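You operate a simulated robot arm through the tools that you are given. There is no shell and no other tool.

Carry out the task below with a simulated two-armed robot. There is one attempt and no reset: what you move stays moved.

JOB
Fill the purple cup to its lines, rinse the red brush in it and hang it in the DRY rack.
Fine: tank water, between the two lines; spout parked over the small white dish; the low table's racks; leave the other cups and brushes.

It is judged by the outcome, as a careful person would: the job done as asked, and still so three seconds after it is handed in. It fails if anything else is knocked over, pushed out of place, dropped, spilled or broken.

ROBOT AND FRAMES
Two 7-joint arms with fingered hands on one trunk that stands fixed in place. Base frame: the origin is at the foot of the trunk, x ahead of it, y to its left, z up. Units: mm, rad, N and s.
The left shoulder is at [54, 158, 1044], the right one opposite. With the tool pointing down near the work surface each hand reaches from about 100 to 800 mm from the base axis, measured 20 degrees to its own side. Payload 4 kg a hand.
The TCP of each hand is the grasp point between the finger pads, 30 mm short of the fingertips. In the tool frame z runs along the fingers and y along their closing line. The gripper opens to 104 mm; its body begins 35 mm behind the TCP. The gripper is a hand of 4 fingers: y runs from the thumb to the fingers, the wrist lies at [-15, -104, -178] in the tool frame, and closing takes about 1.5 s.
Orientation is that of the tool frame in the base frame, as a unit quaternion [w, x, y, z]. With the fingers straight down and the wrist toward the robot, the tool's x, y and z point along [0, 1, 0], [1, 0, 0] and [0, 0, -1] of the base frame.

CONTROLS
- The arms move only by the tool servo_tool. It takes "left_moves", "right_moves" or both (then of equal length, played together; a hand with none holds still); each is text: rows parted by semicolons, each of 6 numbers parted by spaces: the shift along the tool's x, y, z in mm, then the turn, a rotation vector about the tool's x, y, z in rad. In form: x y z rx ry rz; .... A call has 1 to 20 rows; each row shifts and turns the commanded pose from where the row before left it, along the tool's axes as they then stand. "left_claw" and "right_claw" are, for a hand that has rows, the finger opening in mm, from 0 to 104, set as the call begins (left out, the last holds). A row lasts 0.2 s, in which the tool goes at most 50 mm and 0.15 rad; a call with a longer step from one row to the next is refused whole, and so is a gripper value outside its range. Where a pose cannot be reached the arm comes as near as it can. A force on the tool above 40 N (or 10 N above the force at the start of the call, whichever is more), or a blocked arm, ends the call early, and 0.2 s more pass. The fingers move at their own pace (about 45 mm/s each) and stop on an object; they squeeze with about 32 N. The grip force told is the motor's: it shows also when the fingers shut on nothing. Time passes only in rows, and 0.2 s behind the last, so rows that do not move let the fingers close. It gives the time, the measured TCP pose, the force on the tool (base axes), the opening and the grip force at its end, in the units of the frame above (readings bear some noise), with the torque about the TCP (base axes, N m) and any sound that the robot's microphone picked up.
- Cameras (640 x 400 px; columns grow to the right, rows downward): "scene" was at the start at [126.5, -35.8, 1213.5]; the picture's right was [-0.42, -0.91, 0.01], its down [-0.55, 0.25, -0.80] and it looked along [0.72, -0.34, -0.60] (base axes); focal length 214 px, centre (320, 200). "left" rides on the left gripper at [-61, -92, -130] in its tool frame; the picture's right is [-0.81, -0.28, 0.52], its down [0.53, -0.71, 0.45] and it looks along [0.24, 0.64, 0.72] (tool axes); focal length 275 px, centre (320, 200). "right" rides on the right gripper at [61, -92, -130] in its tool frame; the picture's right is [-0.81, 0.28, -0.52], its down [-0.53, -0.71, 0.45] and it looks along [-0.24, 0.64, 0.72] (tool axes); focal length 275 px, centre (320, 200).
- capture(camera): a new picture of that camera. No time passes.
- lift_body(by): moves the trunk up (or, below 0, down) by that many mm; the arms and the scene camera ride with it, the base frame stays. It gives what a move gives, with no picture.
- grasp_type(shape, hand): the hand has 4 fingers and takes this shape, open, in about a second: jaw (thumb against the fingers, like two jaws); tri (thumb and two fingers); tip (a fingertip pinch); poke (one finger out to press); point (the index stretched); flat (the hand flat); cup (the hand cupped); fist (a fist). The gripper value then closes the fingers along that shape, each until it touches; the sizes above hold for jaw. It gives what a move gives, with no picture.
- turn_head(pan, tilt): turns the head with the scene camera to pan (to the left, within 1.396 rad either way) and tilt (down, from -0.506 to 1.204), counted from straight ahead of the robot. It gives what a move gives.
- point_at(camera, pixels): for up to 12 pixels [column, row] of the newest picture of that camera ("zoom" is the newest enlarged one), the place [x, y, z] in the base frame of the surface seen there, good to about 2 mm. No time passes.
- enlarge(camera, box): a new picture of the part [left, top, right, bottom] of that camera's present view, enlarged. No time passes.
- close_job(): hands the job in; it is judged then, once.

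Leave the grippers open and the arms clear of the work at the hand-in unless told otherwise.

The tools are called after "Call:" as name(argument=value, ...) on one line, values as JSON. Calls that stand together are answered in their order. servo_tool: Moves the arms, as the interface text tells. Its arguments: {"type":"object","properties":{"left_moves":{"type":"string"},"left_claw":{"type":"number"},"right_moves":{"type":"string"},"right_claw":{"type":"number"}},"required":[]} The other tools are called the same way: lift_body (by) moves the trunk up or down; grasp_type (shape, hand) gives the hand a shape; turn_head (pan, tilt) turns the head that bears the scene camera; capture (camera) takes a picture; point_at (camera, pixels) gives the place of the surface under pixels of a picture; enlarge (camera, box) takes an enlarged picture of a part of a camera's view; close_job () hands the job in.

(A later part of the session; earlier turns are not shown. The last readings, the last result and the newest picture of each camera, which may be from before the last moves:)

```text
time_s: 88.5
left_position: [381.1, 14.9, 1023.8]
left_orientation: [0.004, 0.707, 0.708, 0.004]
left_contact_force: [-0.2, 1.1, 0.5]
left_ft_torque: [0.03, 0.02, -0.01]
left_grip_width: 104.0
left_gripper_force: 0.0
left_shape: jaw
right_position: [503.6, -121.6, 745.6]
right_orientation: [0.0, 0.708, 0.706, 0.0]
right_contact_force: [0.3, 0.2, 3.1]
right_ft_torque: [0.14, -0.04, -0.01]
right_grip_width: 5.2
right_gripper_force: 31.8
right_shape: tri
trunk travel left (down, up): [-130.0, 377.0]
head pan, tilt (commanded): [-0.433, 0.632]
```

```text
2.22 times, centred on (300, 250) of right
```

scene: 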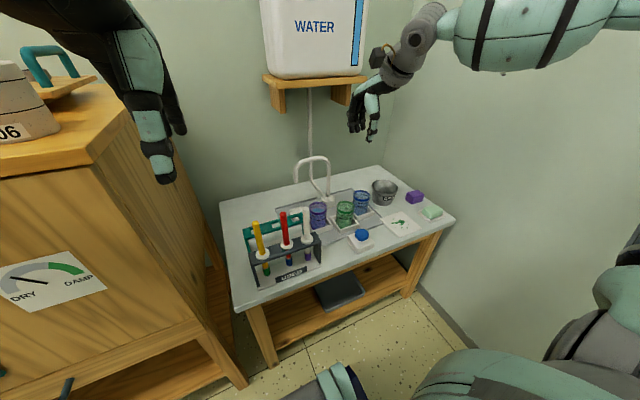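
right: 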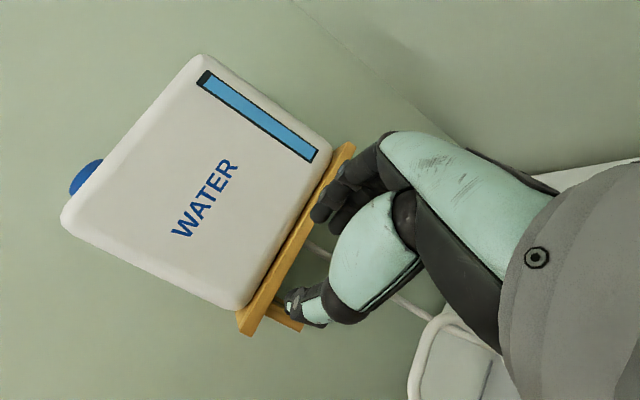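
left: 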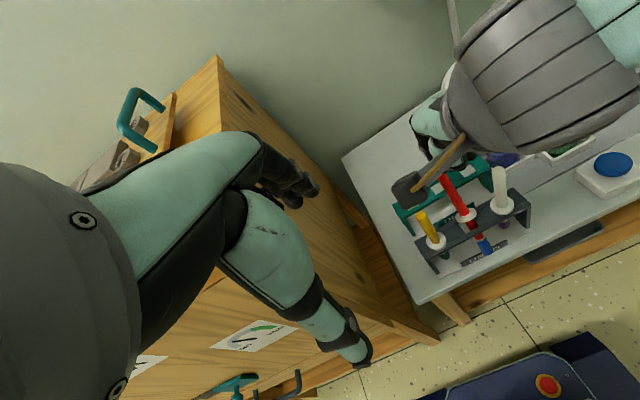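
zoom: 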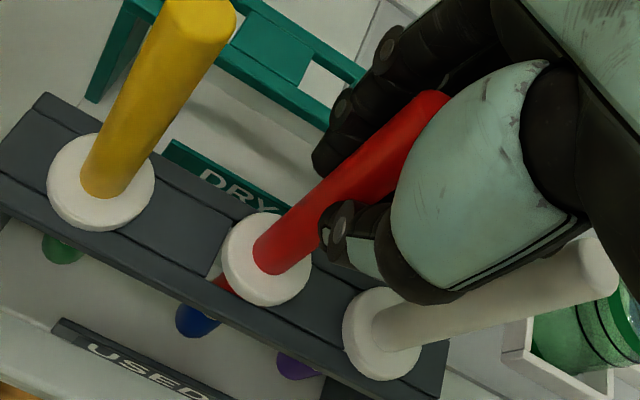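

The grip reads 5.2 mm and 32 N, but the handle seems tilted slightly forward. I'll measure the bristles, flange and handle to get the tilt.

Call:
enlarge(camera="scene", box=[265, 190, 315, 280])

Call:
point_at(camera="zoom", pixels=[[281, 160], [286, 185], [298, 210], [303, 230], [280, 245], [334, 240], [308, 263], [316, 295], [320, 320], [322, 340], [307, 325], [335, 320]])

Call:
enlarge(camera="right", box=[260, 190, 350, 300])

Call:
point_at(camera="zoom", pixels=[[150, 330], [210, 270], [260, 210], [320, 140], [380, 70], [400, 40]])

```text
4.44 times, centred on (290, 235) of scene
```

zoom: 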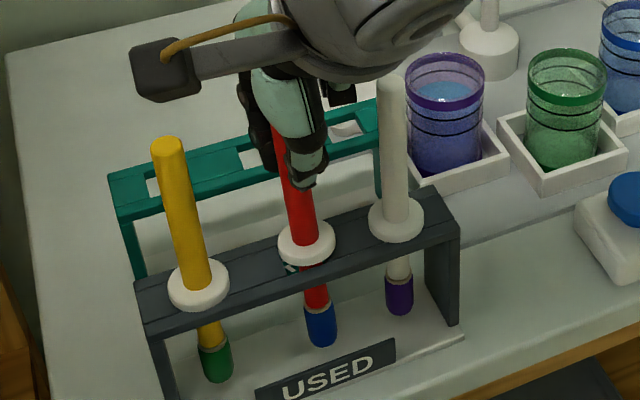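

```text
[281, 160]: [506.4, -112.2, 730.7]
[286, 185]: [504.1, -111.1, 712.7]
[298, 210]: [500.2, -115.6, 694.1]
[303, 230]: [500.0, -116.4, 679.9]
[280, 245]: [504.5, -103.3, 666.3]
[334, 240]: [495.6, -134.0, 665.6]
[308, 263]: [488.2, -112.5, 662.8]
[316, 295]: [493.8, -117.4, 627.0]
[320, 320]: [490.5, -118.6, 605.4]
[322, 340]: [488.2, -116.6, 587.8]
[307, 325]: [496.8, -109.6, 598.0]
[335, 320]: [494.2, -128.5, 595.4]
```

```text
3.64 times, centred on (305, 245) of right
```

zoom: 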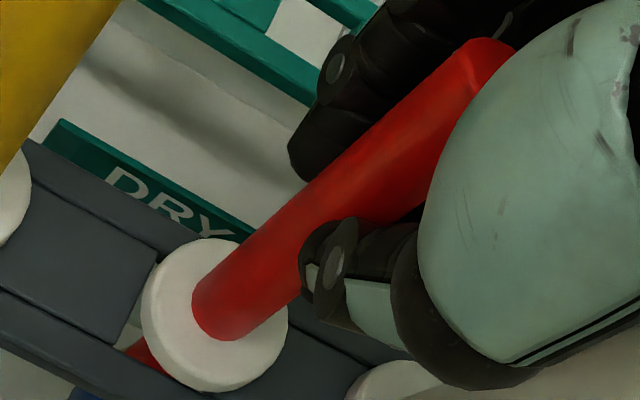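

```text
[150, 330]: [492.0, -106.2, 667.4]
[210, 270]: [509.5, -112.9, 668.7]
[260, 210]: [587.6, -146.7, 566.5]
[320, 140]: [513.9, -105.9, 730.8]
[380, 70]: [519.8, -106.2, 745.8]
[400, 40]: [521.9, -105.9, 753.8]
```

The grip tilts the brush about 7° forward: bristles at x≈489 against x≈500 at the handle. Pitching the hand the opposite way should stand the brush upright. I'll pitch 0.14 rad about the pinch point and re-measure.

Call:
servo_tool(right_moves="0 -2 0 -0.07 0 0; 0 -2 0 -0.07 0 0; 0 0 0 0 0 0; 0 0 0 0 0 0")

Call:
enlarge(camera="scene", box=[265, 190, 315, 280])

Call:
point_at(camera="zoom", pixels=[[281, 160], [286, 185], [298, 210], [303, 230], [280, 245], [334, 240], [308, 263], [316, 295], [320, 320], [322, 340], [307, 325], [335, 320]])

```text
time_s: 89.5
left_position: [380.8, 15.4, 1023.1]
left_orientation: [0.004, 0.706, 0.708, 0.004]
left_contact_force: [0.3, -0.2, -0.5]
left_ft_torque: [-0.02, 0.01, 0.02]
left_grip_width: 103.9
left_gripper_force: 0.0
left_shape: jaw
right_position: [498.8, -121.6, 743.8]
right_orientation: [0.049, 0.706, 0.705, 0.05]
right_contact_force: [-1.0, 0.8, -0.4]
right_ft_torque: [0.07, 0.14, 0.0]
right_grip_width: 5.5
right_gripper_force: 31.5
right_shape: tri
trunk travel left (down, up): [-130.0, 377.0]
head pan, tilt (commanded): [-0.433, 0.632]
```

```text
4.44 times, centred on (290, 235) of scene
```

zoom: 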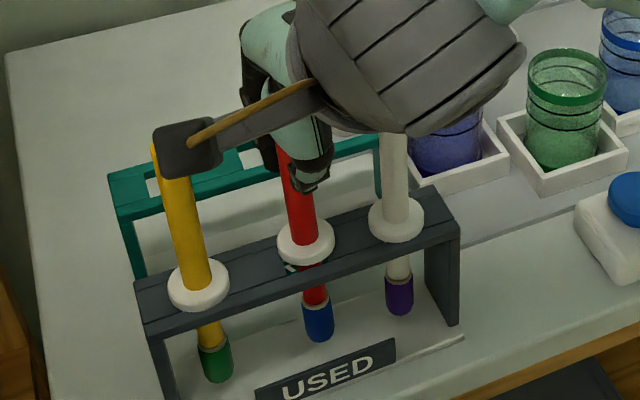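

```text
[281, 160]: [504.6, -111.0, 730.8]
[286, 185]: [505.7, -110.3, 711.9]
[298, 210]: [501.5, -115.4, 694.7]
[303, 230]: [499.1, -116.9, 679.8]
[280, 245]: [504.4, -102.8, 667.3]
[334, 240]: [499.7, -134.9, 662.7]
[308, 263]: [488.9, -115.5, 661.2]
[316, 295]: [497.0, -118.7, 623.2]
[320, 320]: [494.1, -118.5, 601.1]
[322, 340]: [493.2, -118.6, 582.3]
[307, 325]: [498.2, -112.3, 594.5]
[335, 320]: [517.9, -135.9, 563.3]
```

The tilt dropped to about 4°. I'll pitch another 0.14 rad about the pinch point.

Call:
servo_tool(right_moves="0 -2 0 -0.07 0 0; 0 -2 0 -0.07 0 0; 0 0 0 0 0 0; 0 0 0 0 0 0")

Call:
enlarge(camera="scene", box=[265, 190, 315, 280])

Call:
point_at(camera="zoom", pixels=[[281, 160], [286, 185], [298, 210], [303, 230], [280, 245], [334, 240], [308, 263], [316, 295], [320, 320], [319, 335], [305, 325], [330, 315]])

```text
time_s: 90.5
left_position: [382.0, 14.5, 1024.0]
left_orientation: [0.003, 0.707, 0.707, 0.005]
left_contact_force: [0.2, -0.2, 1.1]
left_ft_torque: [-0.01, -0.01, -0.01]
left_grip_width: 104.1
left_gripper_force: 0.1
left_shape: jaw
right_position: [494.6, -121.1, 743.1]
right_orientation: [0.099, 0.701, 0.7, 0.099]
right_contact_force: [-9.5, -0.6, -1.0]
right_ft_torque: [0.0, 0.69, -0.01]
right_grip_width: 5.8
right_gripper_force: 31.8
right_shape: tri
trunk travel left (down, up): [-130.0, 377.0]
head pan, tilt (commanded): [-0.433, 0.632]
```

```text
4.44 times, centred on (290, 235) of scene
```

zoom: 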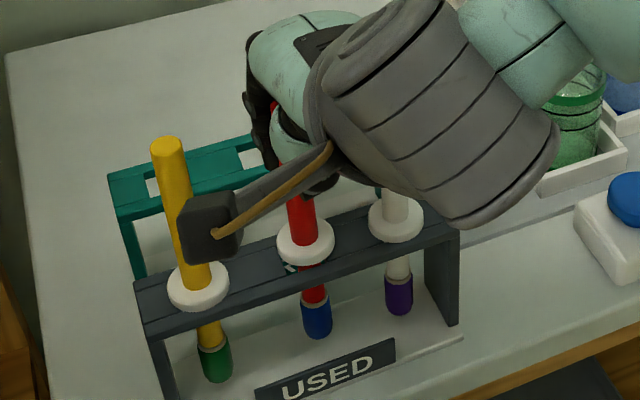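

```text
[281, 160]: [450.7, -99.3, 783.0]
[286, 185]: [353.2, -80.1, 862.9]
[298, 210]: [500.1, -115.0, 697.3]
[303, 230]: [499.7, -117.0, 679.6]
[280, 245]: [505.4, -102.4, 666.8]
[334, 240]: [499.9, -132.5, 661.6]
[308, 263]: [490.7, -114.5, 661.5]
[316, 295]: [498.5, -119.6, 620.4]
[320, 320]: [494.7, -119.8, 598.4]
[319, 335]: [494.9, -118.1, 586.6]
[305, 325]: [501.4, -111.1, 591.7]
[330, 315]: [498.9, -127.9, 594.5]
```

The brush is now within about 1° of vertical, but pressed against the hole's back edge (−9.5 N). I'll measure the rack's front and back edges to find the true slot centre.

Call:
point_at(camera="zoom", pixels=[[140, 278], [148, 325], [250, 245], [245, 300], [380, 205], [390, 262], [440, 192], [457, 228], [230, 252], [262, 290], [350, 225], [360, 265]])

Call:
enlarge(camera="right", box=[140, 160, 400, 360])

```text
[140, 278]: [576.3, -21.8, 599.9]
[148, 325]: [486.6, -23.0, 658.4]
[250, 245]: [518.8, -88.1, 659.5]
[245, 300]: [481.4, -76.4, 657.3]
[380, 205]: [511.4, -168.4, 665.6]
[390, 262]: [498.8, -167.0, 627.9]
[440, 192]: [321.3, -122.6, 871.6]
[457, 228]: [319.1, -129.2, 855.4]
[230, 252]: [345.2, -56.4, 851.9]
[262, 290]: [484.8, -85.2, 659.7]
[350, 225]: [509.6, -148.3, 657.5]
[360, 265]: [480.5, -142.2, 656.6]
```

```text
2.00 times, centred on (270, 260) of right
```

zoom: 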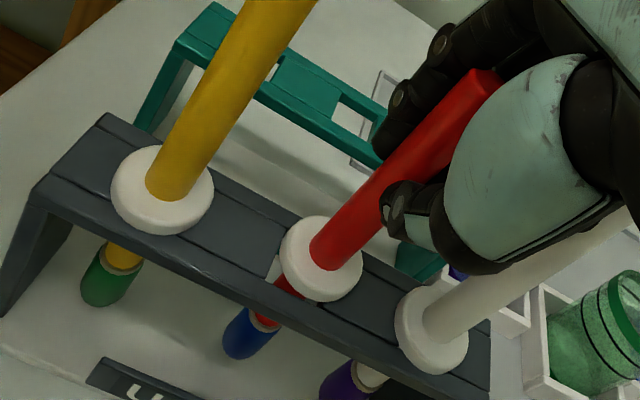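

The rack runs from x≈481 to 519, so the slot centre is about (500.3,−114.5) and the brush is 5 mm back and 4 mm right of it. I'll raise 3 mm and shift it (−5,+4) to the slot centre.

Call:
servo_tool(right_moves="0 0.8 -2.9 0 0 0; 1.5 -1.6 -0.5 0 0 0; 1.5 -1.6 -0.5 0 0 0; 1 -1.6 -0.5 0 0 0; 0 0 0 0 0 0; 0 0 0 0 0 0")

Call:
enlarge(camera="scene", box=[265, 190, 315, 280])

Call:
point_at(camera="zoom", pixels=[[298, 210], [303, 230], [280, 245], [330, 238], [316, 295], [318, 318], [319, 332], [304, 322], [331, 315]])

Call:
enlarge(camera="right", box=[140, 160, 400, 360])

```text
time_s: 91.9
left_position: [382.5, 15.2, 1023.5]
left_orientation: [0.003, 0.706, 0.708, 0.004]
left_contact_force: [-0.4, 0.6, 0.3]
left_ft_torque: [0.02, 0.01, -0.01]
left_grip_width: 103.9
left_gripper_force: 0.1
left_shape: jaw
right_position: [489.0, -117.5, 748.6]
right_orientation: [0.099, 0.701, 0.7, 0.099]
right_contact_force: [-2.2, 0.3, -0.1]
right_ft_torque: [-0.06, 0.14, 0.0]
right_grip_width: 5.6
right_gripper_force: 31.8
right_shape: tri
trunk travel left (down, up): [-130.0, 377.0]
head pan, tilt (commanded): [-0.433, 0.632]
```

```text
4.44 times, centred on (290, 235) of scene
```

zoom: 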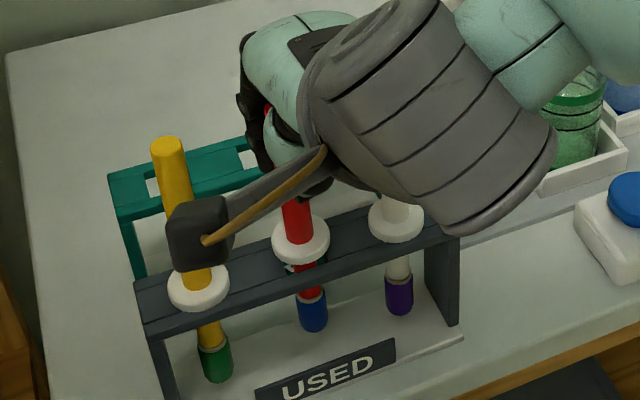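

```text
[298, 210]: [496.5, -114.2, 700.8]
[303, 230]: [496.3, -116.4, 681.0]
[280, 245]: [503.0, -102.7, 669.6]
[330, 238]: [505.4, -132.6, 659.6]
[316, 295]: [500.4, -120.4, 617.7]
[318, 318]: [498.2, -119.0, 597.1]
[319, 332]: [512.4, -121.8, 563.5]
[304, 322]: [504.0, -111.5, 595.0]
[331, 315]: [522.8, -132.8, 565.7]
```

```text
2.00 times, centred on (270, 260) of right
```

zoom: 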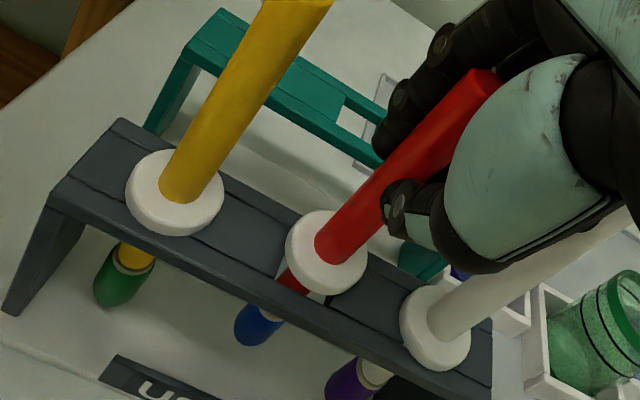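

The brush is raised about 4 mm. Its bottom now leans about 2.5° to +x and 2° to −y. I'll correct with a small turn (rx +0.043, ry +0.035) about the pinch and shift toward the slot centre.

Call:
servo_tool(right_moves="0.6 0.3 -0.1 0.0215 0.0175 0; 0.6 0.3 -0.1 0.0215 0.0175 0; 0 0 0 0 0 0; 0 0 0 0 0 0")

Call:
enlarge(camera="scene", box=[270, 215, 305, 270])

Call:
capture(camera="left")

Call:
enlarge(camera="left", box=[400, 170, 540, 280])

```text
time_s: 92.9
left_position: [381.3, 15.5, 1023.9]
left_orientation: [0.004, 0.706, 0.708, 0.005]
left_contact_force: [0.5, -0.3, -0.1]
left_ft_torque: [0.03, -0.02, 0.01]
left_grip_width: 103.7
left_gripper_force: 0.1
left_shape: jaw
right_position: [490.9, -116.2, 746.3]
right_orientation: [0.071, 0.701, 0.703, 0.096]
right_contact_force: [-0.4, -0.6, -0.9]
right_ft_torque: [-0.04, 0.06, -0.02]
right_grip_width: 5.4
right_gripper_force: 31.6
right_shape: tri
trunk travel left (down, up): [-130.0, 377.0]
head pan, tilt (commanded): [-0.433, 0.632]
```

```text
7.27 times, centred on (288, 242) of scene
```

zoom: 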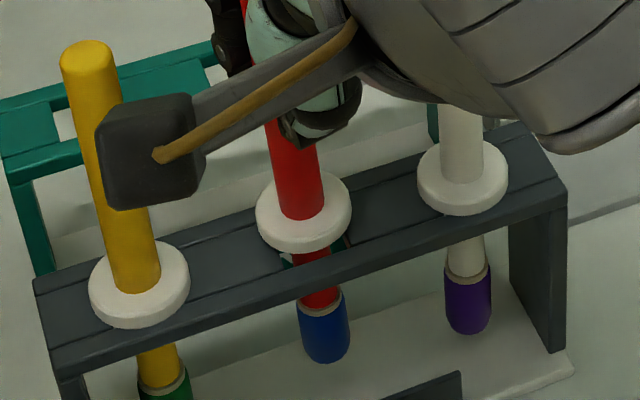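

```text
taken
```

left: 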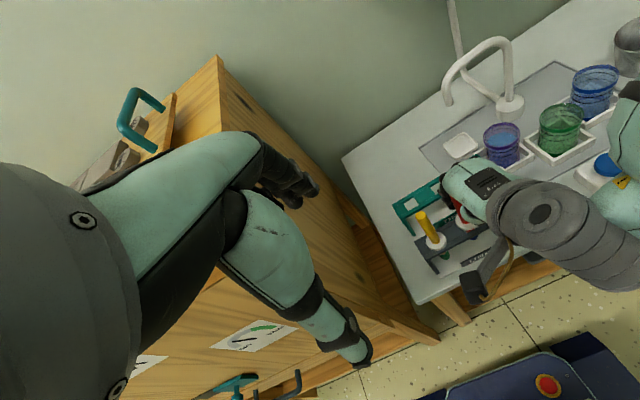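

```text
3.64 times, centred on (470, 225) of left
```

zoom: 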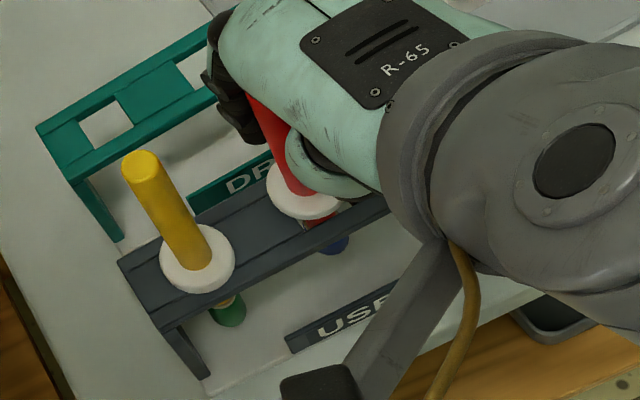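

I'll measure the brush again in the scene zoom with pixels on it.

Call:
enlarge(camera="scene", box=[270, 215, 305, 270])

Call:
point_at(camera="zoom", pixels=[[292, 160], [300, 195], [260, 212], [348, 205], [303, 245], [318, 290], [322, 320], [325, 345], [302, 325], [344, 320], [275, 150], [312, 150]])

```text
7.27 times, centred on (288, 242) of scene
```

zoom: 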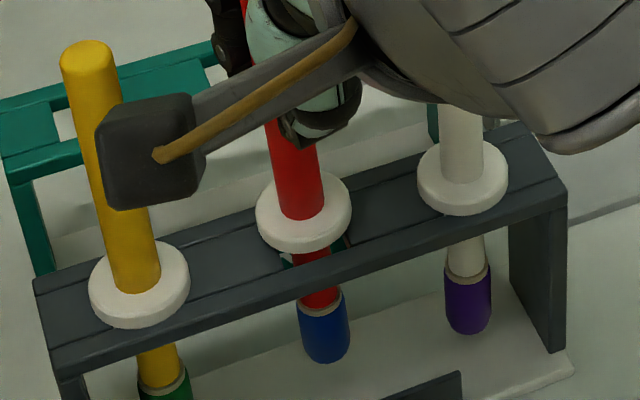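

```text
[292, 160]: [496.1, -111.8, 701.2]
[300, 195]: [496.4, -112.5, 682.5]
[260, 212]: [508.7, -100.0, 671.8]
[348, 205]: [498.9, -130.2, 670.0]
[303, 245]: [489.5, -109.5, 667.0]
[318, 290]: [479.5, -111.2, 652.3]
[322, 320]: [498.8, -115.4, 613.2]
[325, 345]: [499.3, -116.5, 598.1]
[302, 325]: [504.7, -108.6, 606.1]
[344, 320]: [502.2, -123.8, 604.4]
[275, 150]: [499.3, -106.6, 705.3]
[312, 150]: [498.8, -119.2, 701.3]
```

The brush is held about 6 mm up, with axis (502,−113) at the handle and (507,−116) at the bristles. For the bristles to pass the slot I'll shift (−6,+1.5) so they centre on it, then lift 12 mm and re-measure.

Call:
servo_tool(right_moves="0.8 -2.9 -0.7 0 0 0; 0.8 -2.9 -0.7 0 0 0; 0.2 1.4 -5.8 0 0 0; 0.2 1.4 -5.8 0 0 0; 0 0 0 0 0 0; 0 0 0 0 0 0")

Call:
enlarge(camera="scene", box=[270, 205, 305, 265])

Call:
enlarge(camera="right", box=[140, 160, 400, 360])

```text
time_s: 94.3
left_position: [381.7, 15.8, 1024.1]
left_orientation: [0.004, 0.707, 0.707, 0.004]
left_contact_force: [1.2, 0.3, 0.1]
left_ft_torque: [0.01, 0.01, 0.03]
left_grip_width: 103.9
left_gripper_force: 0.1
left_shape: jaw
right_position: [484.0, -114.8, 759.9]
right_orientation: [0.071, 0.701, 0.704, 0.096]
right_contact_force: [0.6, -0.3, -0.7]
right_ft_torque: [-0.02, 0.0, 0.04]
right_grip_width: 5.4
right_gripper_force: 32.2
right_shape: tri
trunk travel left (down, up): [-130.0, 377.0]
head pan, tilt (commanded): [-0.433, 0.632]
```

```text
6.67 times, centred on (288, 235) of scene
```

zoom: 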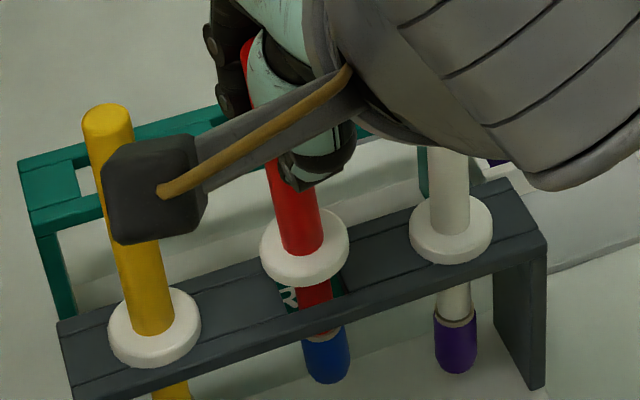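

```text
2.00 times, centred on (270, 260) of right
```

zoom: 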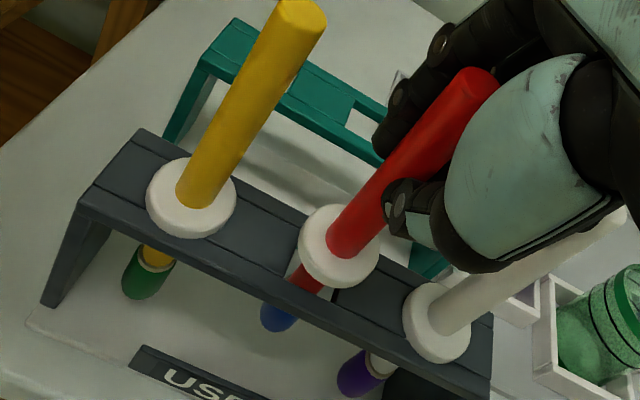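

The brush rose with the hand and there is no side force. I'll measure it again.

Call:
enlarge(camera="scene", box=[270, 205, 305, 265])

Call:
point_at(camera="zoom", pixels=[[295, 205], [302, 235], [276, 215], [316, 210], [263, 250], [346, 240], [314, 295], [325, 350], [327, 372], [306, 355], [345, 345], [290, 297]])

```text
6.67 times, centred on (288, 235) of scene
```

zoom: 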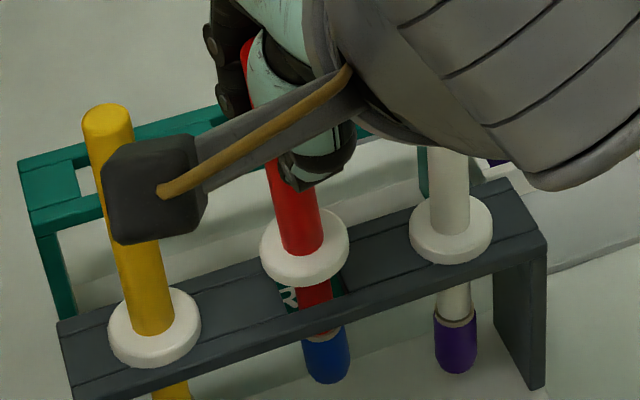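

```text
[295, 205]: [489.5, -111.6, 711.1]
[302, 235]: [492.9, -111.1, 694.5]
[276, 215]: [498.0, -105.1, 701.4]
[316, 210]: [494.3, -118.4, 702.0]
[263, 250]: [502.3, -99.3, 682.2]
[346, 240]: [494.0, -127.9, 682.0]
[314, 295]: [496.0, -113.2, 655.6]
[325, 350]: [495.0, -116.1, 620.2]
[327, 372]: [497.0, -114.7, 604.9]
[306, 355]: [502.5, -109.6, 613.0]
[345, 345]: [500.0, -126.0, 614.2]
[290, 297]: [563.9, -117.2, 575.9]
```

The flange is 17 mm up and the bristle centre is about (503,−117). I'll shift (−2.5,+2.5) to centre it under the slot and lift another 12 mm.

Call:
servo_tool(right_moves="1.25 -1.2 -0.25 0 0 0; 1.25 -1.2 -0.25 0 0 0; 0.2 1.4 -5.8 0 0 0; 0.2 1.4 -5.8 0 0 0; 0 0 0 0 0 0; 0 0 0 0 0 0")

Call:
enlarge(camera="scene", box=[270, 205, 305, 265])

Call:
enlarge(camera="right", box=[220, 200, 340, 350])

```text
time_s: 95.7
left_position: [381.5, 13.9, 1023.1]
left_orientation: [0.004, 0.706, 0.708, 0.005]
left_contact_force: [0.3, 0.4, 0.2]
left_ft_torque: [0.01, 0.02, -0.02]
left_grip_width: 103.8
left_gripper_force: 0.1
left_shape: jaw
right_position: [482.2, -112.4, 771.7]
right_orientation: [0.071, 0.7, 0.704, 0.095]
right_contact_force: [0.4, -0.2, -0.2]
right_ft_torque: [-0.02, -0.03, -0.03]
right_grip_width: 5.3
right_gripper_force: 31.8
right_shape: tri
trunk travel left (down, up): [-130.0, 377.0]
head pan, tilt (commanded): [-0.433, 0.632]
```

```text
6.67 times, centred on (288, 235) of scene
```

zoom: 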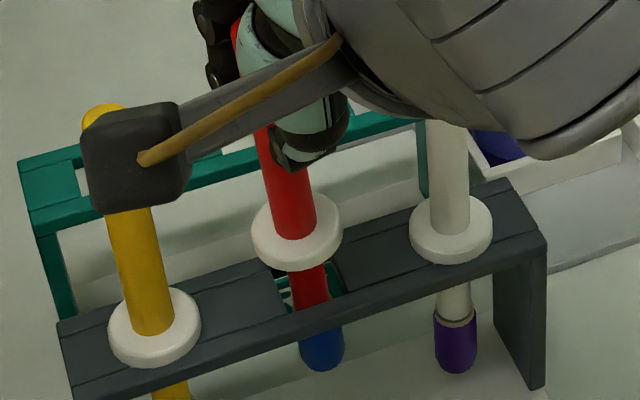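

```text
2.67 times, centred on (280, 275) of right
```

zoom: 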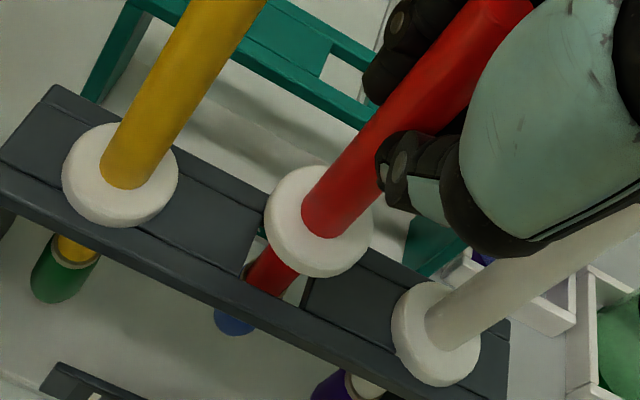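

The brush is 29 mm up and the handle is near the middle of the slot. I'll measure before the bristles enter.

Call:
enlarge(camera="scene", box=[270, 205, 305, 265])

Call:
point_at(camera="zoom", pixels=[[285, 190], [293, 220], [254, 235], [340, 225], [300, 275], [310, 295], [290, 285], [325, 285], [320, 340], [322, 360], [302, 345], [342, 340]])

Call:
enlarge(camera="right", box=[220, 200, 340, 350])

Call:
point_at(camera="zoom", pixels=[[245, 275], [305, 300], [275, 265], [250, 262], [285, 290], [262, 240], [230, 320], [318, 270], [320, 225], [375, 280]])

```text
6.67 times, centred on (288, 235) of scene
```

zoom: 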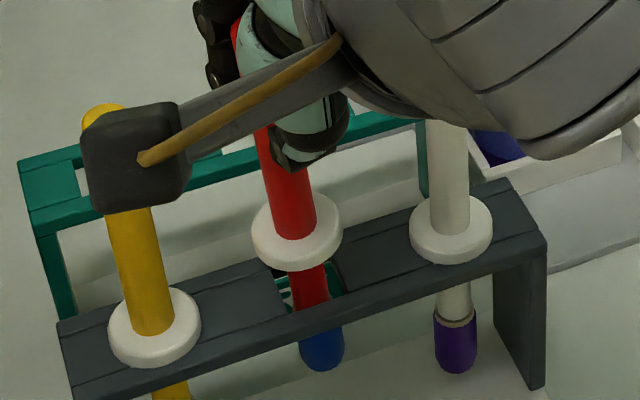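

```text
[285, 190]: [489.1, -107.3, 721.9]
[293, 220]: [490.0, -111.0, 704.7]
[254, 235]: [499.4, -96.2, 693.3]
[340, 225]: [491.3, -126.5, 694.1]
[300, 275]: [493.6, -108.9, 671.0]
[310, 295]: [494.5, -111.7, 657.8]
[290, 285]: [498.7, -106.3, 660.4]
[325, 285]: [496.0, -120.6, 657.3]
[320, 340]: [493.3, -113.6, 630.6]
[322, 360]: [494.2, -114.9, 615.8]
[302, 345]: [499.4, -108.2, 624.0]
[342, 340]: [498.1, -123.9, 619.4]
```

```text
2.67 times, centred on (280, 275) of right
```

zoom: 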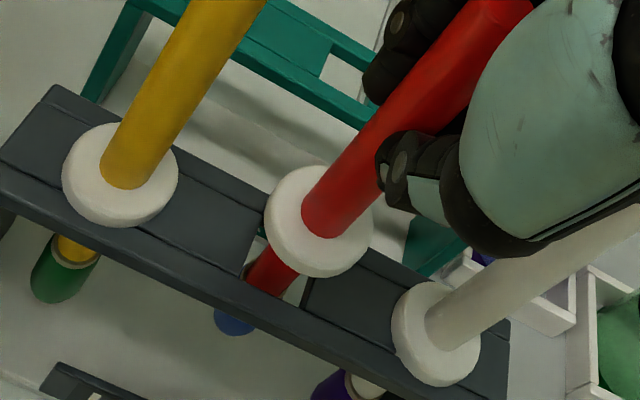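

```text
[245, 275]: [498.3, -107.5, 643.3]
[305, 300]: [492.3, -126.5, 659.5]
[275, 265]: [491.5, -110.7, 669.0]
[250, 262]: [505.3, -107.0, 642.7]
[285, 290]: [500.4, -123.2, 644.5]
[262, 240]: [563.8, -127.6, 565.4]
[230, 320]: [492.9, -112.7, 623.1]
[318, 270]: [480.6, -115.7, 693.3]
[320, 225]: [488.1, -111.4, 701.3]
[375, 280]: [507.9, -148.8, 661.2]
```

The bristle tops are at about (501.3,−114.8), centred under the slot at (500.3,−114). I'll lift 12 mm more with a small (−0.7,+0.7) shift.

Call:
servo_tool(right_moves="0.4 1.2 -4 0 0 0; 0.4 1.2 -4 0 0 0; 0.4 0.8 -4 0 0 0; 0 0 0 0 0 0; 0 0 0 0 0 0")

Call:
enlarge(camera="scene", box=[270, 205, 305, 265])

Call:
enlarge(camera="right", box=[220, 200, 340, 350])

```text
time_s: 96.9
left_position: [381.8, 15.2, 1024.3]
left_orientation: [0.005, 0.706, 0.708, 0.004]
left_contact_force: [0.8, -0.6, 0.6]
left_ft_torque: [0.01, -0.02, 0.01]
left_grip_width: 103.9
left_gripper_force: 0.0
left_shape: jaw
right_position: [482.0, -111.4, 783.3]
right_orientation: [0.072, 0.7, 0.704, 0.096]
right_contact_force: [-0.4, -0.7, -0.5]
right_ft_torque: [0.0, -0.02, -0.01]
right_grip_width: 5.6
right_gripper_force: 31.8
right_shape: tri
trunk travel left (down, up): [-130.0, 377.0]
head pan, tilt (commanded): [-0.433, 0.632]
```

```text
6.67 times, centred on (288, 235) of scene
```

zoom: 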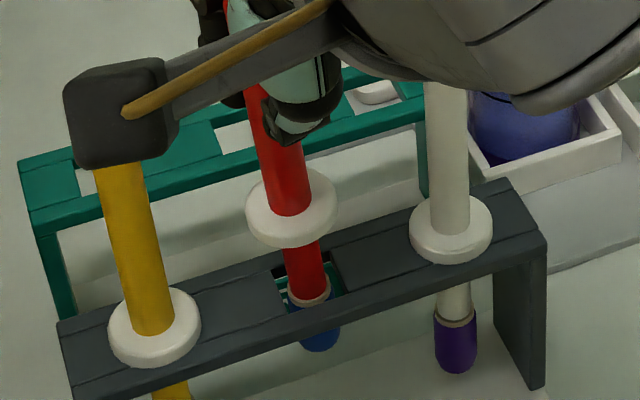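

```text
2.67 times, centred on (280, 275) of right
```

zoom: 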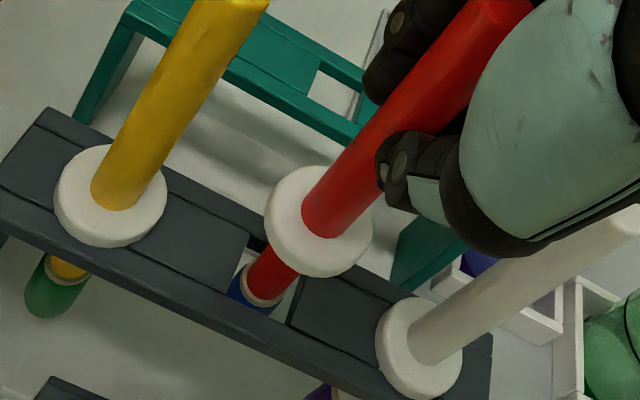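

The ferrule ring is visible inside the slot, centred, with no contact force. I'll measure the ring against the slot edges and go on.

Call:
point_at(camera="zoom", pixels=[[262, 295], [245, 285], [283, 303], [270, 270], [240, 300], [290, 315], [250, 245], [300, 275]])

Call:
servo_tool(right_moves="0.3 1.0 -4 0 0 0; 0.3 0.6 -4 0 0 0; 0.3 0.6 -4 0 0 0; 0 0 0 0 0 0; 0 0 0 0 0 0")

Call:
enlarge(camera="scene", box=[270, 205, 305, 265])

Call:
enlarge(camera="right", box=[220, 200, 340, 350])

```text
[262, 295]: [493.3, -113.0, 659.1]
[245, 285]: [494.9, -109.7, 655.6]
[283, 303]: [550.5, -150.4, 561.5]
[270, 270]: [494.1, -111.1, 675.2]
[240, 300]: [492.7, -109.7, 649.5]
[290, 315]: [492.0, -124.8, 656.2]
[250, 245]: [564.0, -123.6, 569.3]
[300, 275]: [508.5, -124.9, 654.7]
```

```text
time_s: 98.1
left_position: [381.5, 14.0, 1023.7]
left_orientation: [0.003, 0.707, 0.707, 0.004]
left_contact_force: [-0.3, 0.2, 0.6]
left_ft_torque: [0.0, 0.0, -0.02]
left_grip_width: 103.8
left_gripper_force: 0.0
left_shape: jaw
right_position: [481.4, -110.8, 797.3]
right_orientation: [0.072, 0.701, 0.703, 0.095]
right_contact_force: [0.6, -0.6, -0.8]
right_ft_torque: [0.03, 0.0, 0.01]
right_grip_width: 5.2
right_gripper_force: 31.9
right_shape: tri
trunk travel left (down, up): [-130.0, 377.0]
head pan, tilt (commanded): [-0.433, 0.632]
```

```text
6.67 times, centred on (288, 235) of scene
```

zoom: 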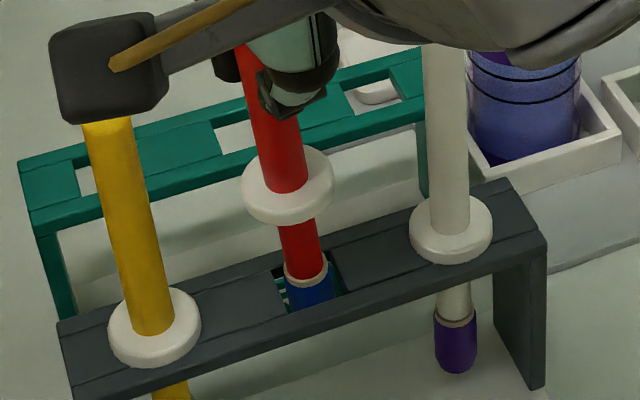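

```text
2.67 times, centred on (280, 275) of right
```

zoom: 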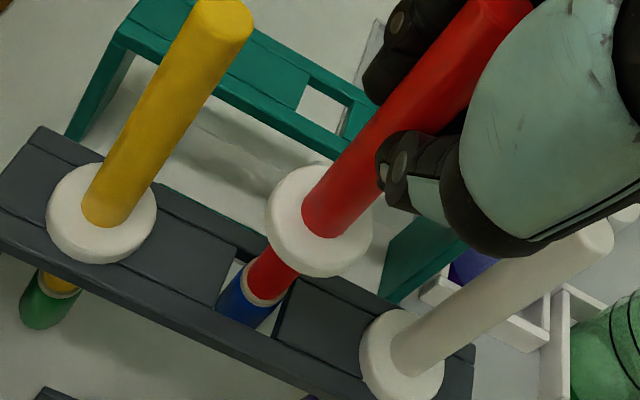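

The bristles are passing through freely. I'll keep lifting straight, 15 mm more.

Call:
servo_tool(right_moves="0.3 1.0 -5 0 0 0; 0.3 0.8 -5 0 0 0; 0.3 0.8 -5 0 0 0; 0 0 0 0 0 0; 0 0 0 0 0 0")

Call:
enlarge(camera="scene", box=[270, 195, 305, 265])

Call:
enlarge(camera="right", box=[220, 200, 340, 350])

```text
time_s: 99.3
left_position: [381.0, 15.8, 1022.8]
left_orientation: [0.004, 0.707, 0.708, 0.004]
left_contact_force: [0.3, -0.3, -0.5]
left_ft_torque: [0.0, -0.01, 0.01]
left_grip_width: 103.9
left_gripper_force: 0.0
left_shape: jaw
right_position: [480.7, -111.1, 810.1]
right_orientation: [0.072, 0.701, 0.703, 0.096]
right_contact_force: [0.2, 0.8, -0.4]
right_ft_torque: [0.03, 0.01, -0.01]
right_grip_width: 5.5
right_gripper_force: 31.7
right_shape: tri
trunk travel left (down, up): [-130.0, 377.0]
head pan, tilt (commanded): [-0.433, 0.632]
```

```text
5.71 times, centred on (288, 230) of scene
```

zoom: 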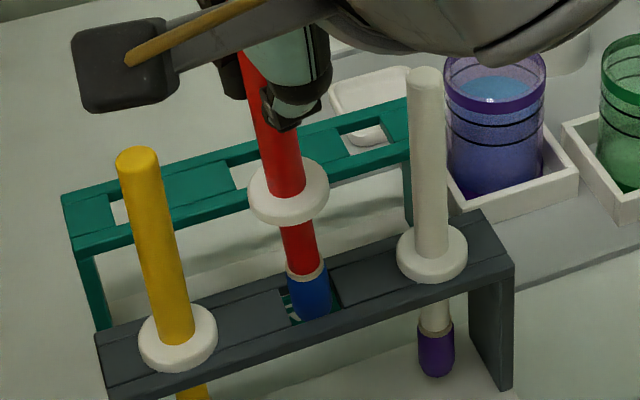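

```text
2.67 times, centred on (280, 275) of right
```

zoom: 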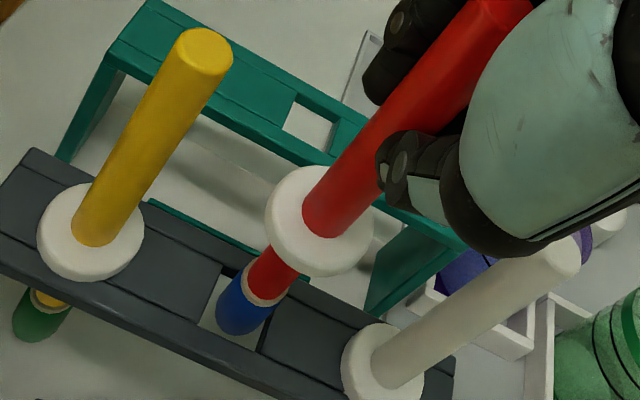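

The bristles are nearly out of the slot. I'll lift 45 mm more so the tip clears everything at about z=690.

Call:
servo_tool(right_moves="0.4 2.6 -10.9 0 0 0; 0.4 2.6 -10.9 0 0 0; 0.4 2.6 -10.9 0 0 0; 0.4 2.6 -10.9 0 0 0; 0 0 0 0 0 0; 0 0 0 0 0 0")

Call:
enlarge(camera="scene", box=[255, 170, 325, 270])

Call:
enlarge(camera="right", box=[200, 160, 400, 350])

```text
time_s: 100.7
left_position: [381.5, 14.9, 1022.6]
left_orientation: [0.004, 0.706, 0.708, 0.005]
left_contact_force: [-0.2, 0.5, 0.4]
left_ft_torque: [0.01, 0.02, -0.03]
left_grip_width: 103.8
left_gripper_force: 0.0
left_shape: jaw
right_position: [481.6, -110.9, 856.5]
right_orientation: [0.071, 0.7, 0.704, 0.096]
right_contact_force: [1.3, -0.5, -0.8]
right_ft_torque: [0.02, 0.0, 0.06]
right_grip_width: 5.4
right_gripper_force: 32.2
right_shape: tri
trunk travel left (down, up): [-130.0, 377.0]
head pan, tilt (commanded): [-0.433, 0.632]
```

```text
4.00 times, centred on (290, 220) of scene
```

zoom: 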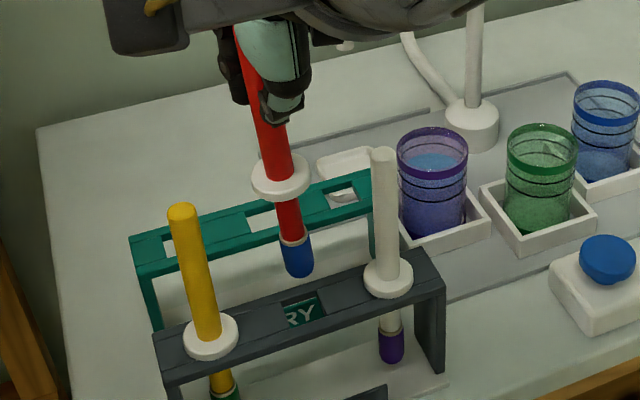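

```text
2.11 times, centred on (300, 255) of right
```

zoom: 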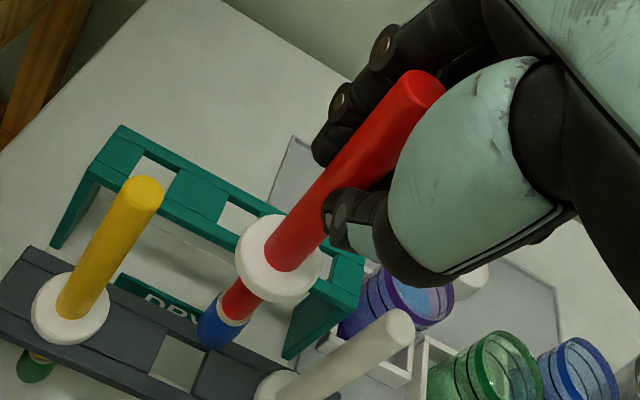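

The brush is out of the USED rack and firmly held. I'll measure its tip, flange and tilt relative to the hand.

Call:
enlarge(camera="scene", box=[255, 170, 325, 270])

Call:
point_at(camera="zoom", pixels=[[298, 270], [296, 255], [284, 255], [311, 250], [290, 220], [281, 185], [253, 180], [308, 172], [272, 150], [265, 130], [283, 200], [299, 275]])

```text
4.00 times, centred on (290, 220) of scene
```

zoom: 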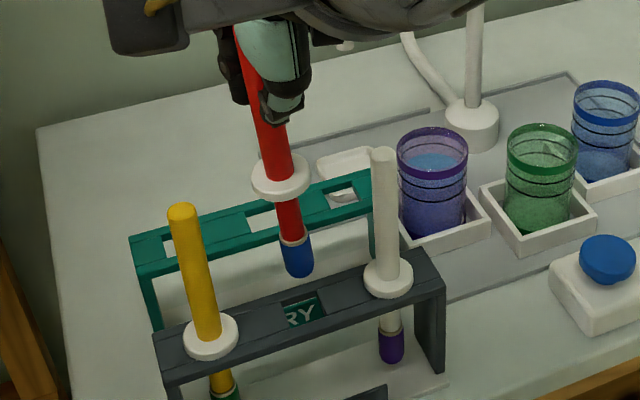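

```text
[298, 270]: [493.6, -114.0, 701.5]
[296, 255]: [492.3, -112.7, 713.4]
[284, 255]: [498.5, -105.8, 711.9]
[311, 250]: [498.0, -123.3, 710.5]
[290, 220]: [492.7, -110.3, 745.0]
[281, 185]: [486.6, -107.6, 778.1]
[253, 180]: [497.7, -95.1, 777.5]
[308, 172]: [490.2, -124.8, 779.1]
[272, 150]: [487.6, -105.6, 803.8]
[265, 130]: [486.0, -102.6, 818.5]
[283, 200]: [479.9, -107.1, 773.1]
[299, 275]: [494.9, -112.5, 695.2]
```

The brush leans about 5° (bottom to +x) and 4° (bottom to −y). I'll straighten it by turning the hand (rx +0.08, ry +0.07) while moving 70 mm in +x, away from the white brush.

Call:
servo_tool(right_moves="-0.1 17 4.1 0.02 0.0175 0; -0.1 17 4 0.02 0.0175 0; -0.1 17 3.5 0.02 0.0175 0; -0.1 17 3 0.02 0.0175 0; 0 0 0 0 0 0; 0 0 0 0 0 0")

Call:
enlarge(camera="scene", box=[255, 150, 335, 260])

Call:
enlarge(camera="right", box=[200, 160, 400, 350])

```text
time_s: 102.1
left_position: [380.8, 15.9, 1023.6]
left_orientation: [0.004, 0.707, 0.707, 0.004]
left_contact_force: [-0.2, 0.2, -0.4]
left_ft_torque: [-0.03, 0.02, 0.01]
left_grip_width: 103.8
left_gripper_force: 0.0
left_shape: jaw
right_position: [549.8, -110.5, 855.4]
right_orientation: [0.018, 0.699, 0.709, 0.091]
right_contact_force: [-0.2, -0.6, -0.9]
right_ft_torque: [-0.02, 0.0, 0.03]
right_grip_width: 5.2
right_gripper_force: 32.3
right_shape: tri
trunk travel left (down, up): [-130.0, 377.0]
head pan, tilt (commanded): [-0.433, 0.632]
```

```text
3.64 times, centred on (295, 205) of scene
```

zoom: 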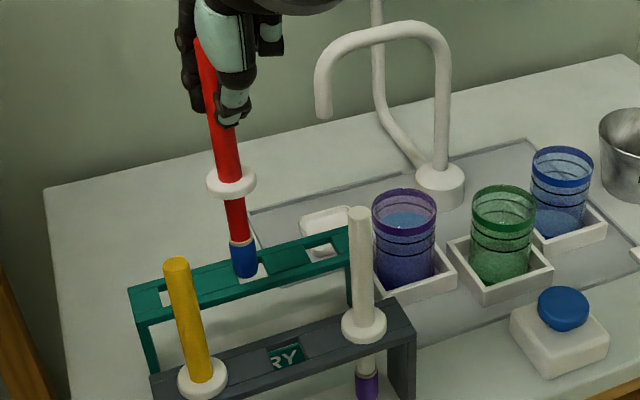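

```text
2.11 times, centred on (300, 255) of right
```

zoom: 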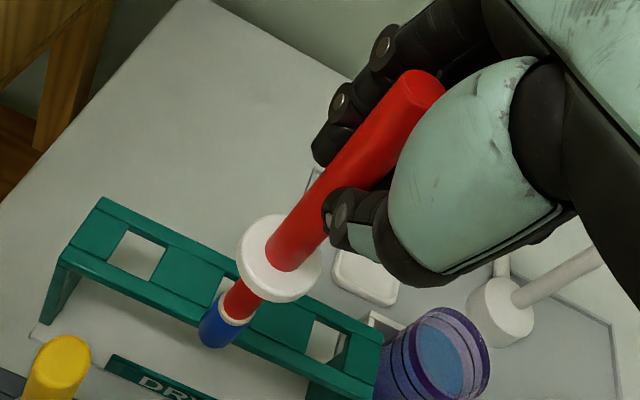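

I'll measure the brush tilt again in this scene zoom: handle, flange and bristles.

Call:
enlarge(camera="scene", box=[260, 170, 310, 240])

Call:
point_at(camera="zoom", pixels=[[243, 310], [241, 285], [222, 285], [262, 280], [230, 240], [222, 185], [183, 172], [260, 165], [210, 130], [200, 100], [190, 60], [185, 30]])

```text
5.71 times, centred on (285, 205) of scene
```

zoom: 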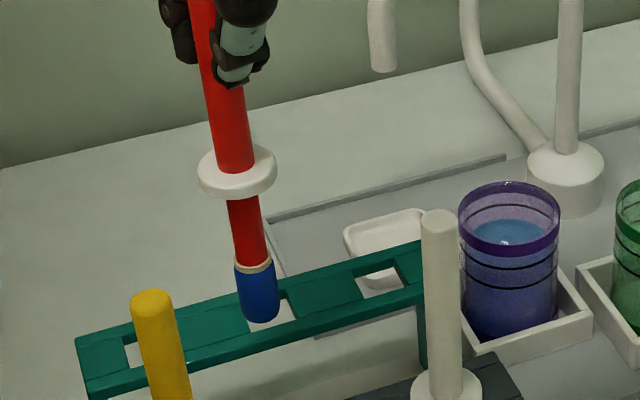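

```text
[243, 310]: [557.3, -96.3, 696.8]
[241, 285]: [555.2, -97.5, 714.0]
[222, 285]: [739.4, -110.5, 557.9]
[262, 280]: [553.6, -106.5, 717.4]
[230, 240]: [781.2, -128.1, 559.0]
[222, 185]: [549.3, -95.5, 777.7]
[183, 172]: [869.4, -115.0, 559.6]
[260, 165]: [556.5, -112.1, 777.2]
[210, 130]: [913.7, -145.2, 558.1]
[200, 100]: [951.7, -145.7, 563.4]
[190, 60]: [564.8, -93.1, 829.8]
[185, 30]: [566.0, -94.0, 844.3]
```

I'll measure with pixels on the brush: bristles (258,290), lower handle (247,230), flange edges, upper handle (228,120).

Call:
point_at(camera="zoom", pixels=[[258, 290], [262, 315], [239, 288], [277, 283], [247, 230], [231, 232], [262, 227], [201, 180], [275, 170], [228, 120], [209, 122], [248, 115]])

```text
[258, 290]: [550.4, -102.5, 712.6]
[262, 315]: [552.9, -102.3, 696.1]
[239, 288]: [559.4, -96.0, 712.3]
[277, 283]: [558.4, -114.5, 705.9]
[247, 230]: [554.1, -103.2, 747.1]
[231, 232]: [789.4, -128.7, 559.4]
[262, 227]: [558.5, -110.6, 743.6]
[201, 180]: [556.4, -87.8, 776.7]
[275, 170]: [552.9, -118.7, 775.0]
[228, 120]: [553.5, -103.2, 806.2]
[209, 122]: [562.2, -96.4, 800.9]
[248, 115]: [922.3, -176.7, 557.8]
```

The brush is now vertical: axis (559,−104), tip z≈692, flange at z≈776. I'll carry it at this height to above the purple cup at (635,−267).

Call:
servo_tool(right_moves="-16.4 7.4 -0.5 0 0 0; -16.4 7.4 -0.5 0 0 0; -16.4 7.4 -0.5 0 0 0; -16.4 7.4 -0.5 0 0 0; -16.4 7.4 -0.5 0 0 0; -16.4 7.4 -0.5 0 0 0; -16.4 7.4 -0.5 0 0 0; -16.4 7.4 -0.5 0 0 0; -16.4 7.4 -0.5 0 0 0; -16.4 7.4 -0.5 0 0 0; 0 0 0 0 0 0; 0 0 0 0 0 0")

Call:
enlarge(camera="scene", box=[275, 140, 365, 250])

Call:
enlarge(camera="right", box=[180, 160, 400, 370])

```text
time_s: 104.7
left_position: [382.2, 15.2, 1024.2]
left_orientation: [0.003, 0.706, 0.708, 0.005]
left_contact_force: [-0.3, -0.6, -0.4]
left_ft_torque: [-0.02, -0.01, 0.04]
left_grip_width: 103.8
left_gripper_force: 0.0
left_shape: jaw
right_position: [626.9, -274.6, 854.6]
right_orientation: [0.017, 0.699, 0.709, 0.094]
right_contact_force: [-1.0, 0.2, -0.7]
right_ft_torque: [0.02, 0.0, 0.0]
right_grip_width: 5.2
right_gripper_force: 32.1
right_shape: tri
trunk travel left (down, up): [-130.0, 377.0]
head pan, tilt (commanded): [-0.433, 0.632]
```

```text
3.64 times, centred on (320, 195) of scene
```

zoom: 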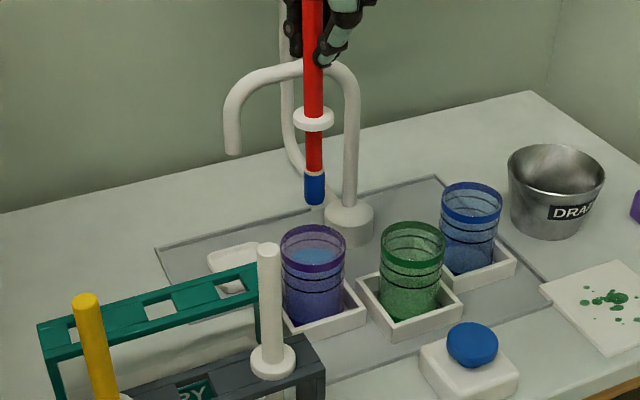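

```text
1.90 times, centred on (290, 265) of right
```

zoom: 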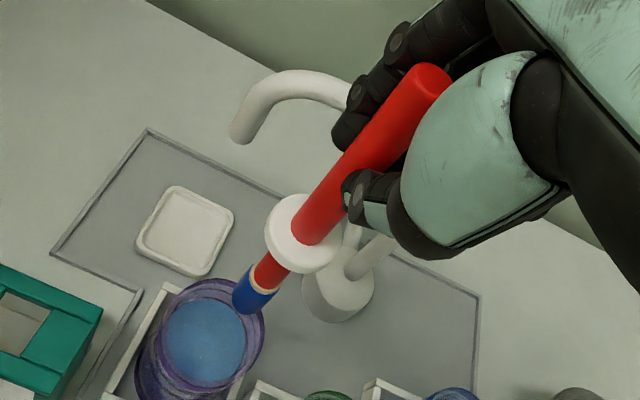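

I'm above the cup. I'll measure the bristles and flange against the cup centre (635,−267).

Call:
enlarge(camera="scene", box=[290, 155, 340, 235])

Call:
point_at(camera="zoom", pixels=[[312, 170], [312, 185], [299, 170], [324, 170], [312, 135], [303, 135], [321, 135], [312, 80], [283, 90], [338, 88], [311, 50], [312, 197]])

```text
5.00 times, centred on (315, 195) of scene
```

zoom: 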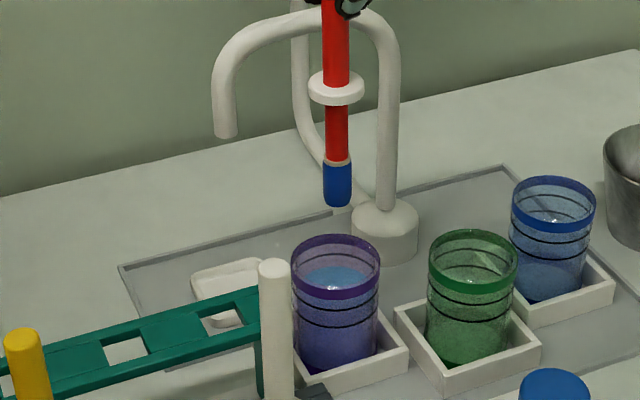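

```text
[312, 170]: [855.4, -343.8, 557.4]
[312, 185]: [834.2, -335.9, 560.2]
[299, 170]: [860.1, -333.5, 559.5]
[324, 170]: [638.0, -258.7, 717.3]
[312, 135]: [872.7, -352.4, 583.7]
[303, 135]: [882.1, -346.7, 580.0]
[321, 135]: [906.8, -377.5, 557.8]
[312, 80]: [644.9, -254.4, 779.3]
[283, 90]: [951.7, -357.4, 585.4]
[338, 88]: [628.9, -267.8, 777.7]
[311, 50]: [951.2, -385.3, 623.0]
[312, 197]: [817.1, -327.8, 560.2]
```

Call:
point_at(camera="zoom", pixels=[[338, 180], [338, 198], [325, 182], [350, 180], [337, 135], [328, 135], [346, 135], [336, 90], [309, 88], [363, 88], [336, 50], [324, 50]])

```text
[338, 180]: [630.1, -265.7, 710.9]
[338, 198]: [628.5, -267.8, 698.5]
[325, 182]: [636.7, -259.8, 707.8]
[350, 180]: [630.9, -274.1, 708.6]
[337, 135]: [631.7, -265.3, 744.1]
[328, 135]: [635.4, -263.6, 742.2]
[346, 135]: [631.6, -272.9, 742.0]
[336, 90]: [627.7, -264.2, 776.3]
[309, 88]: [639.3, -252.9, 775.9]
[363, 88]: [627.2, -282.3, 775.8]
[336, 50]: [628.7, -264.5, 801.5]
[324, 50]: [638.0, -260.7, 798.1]
```

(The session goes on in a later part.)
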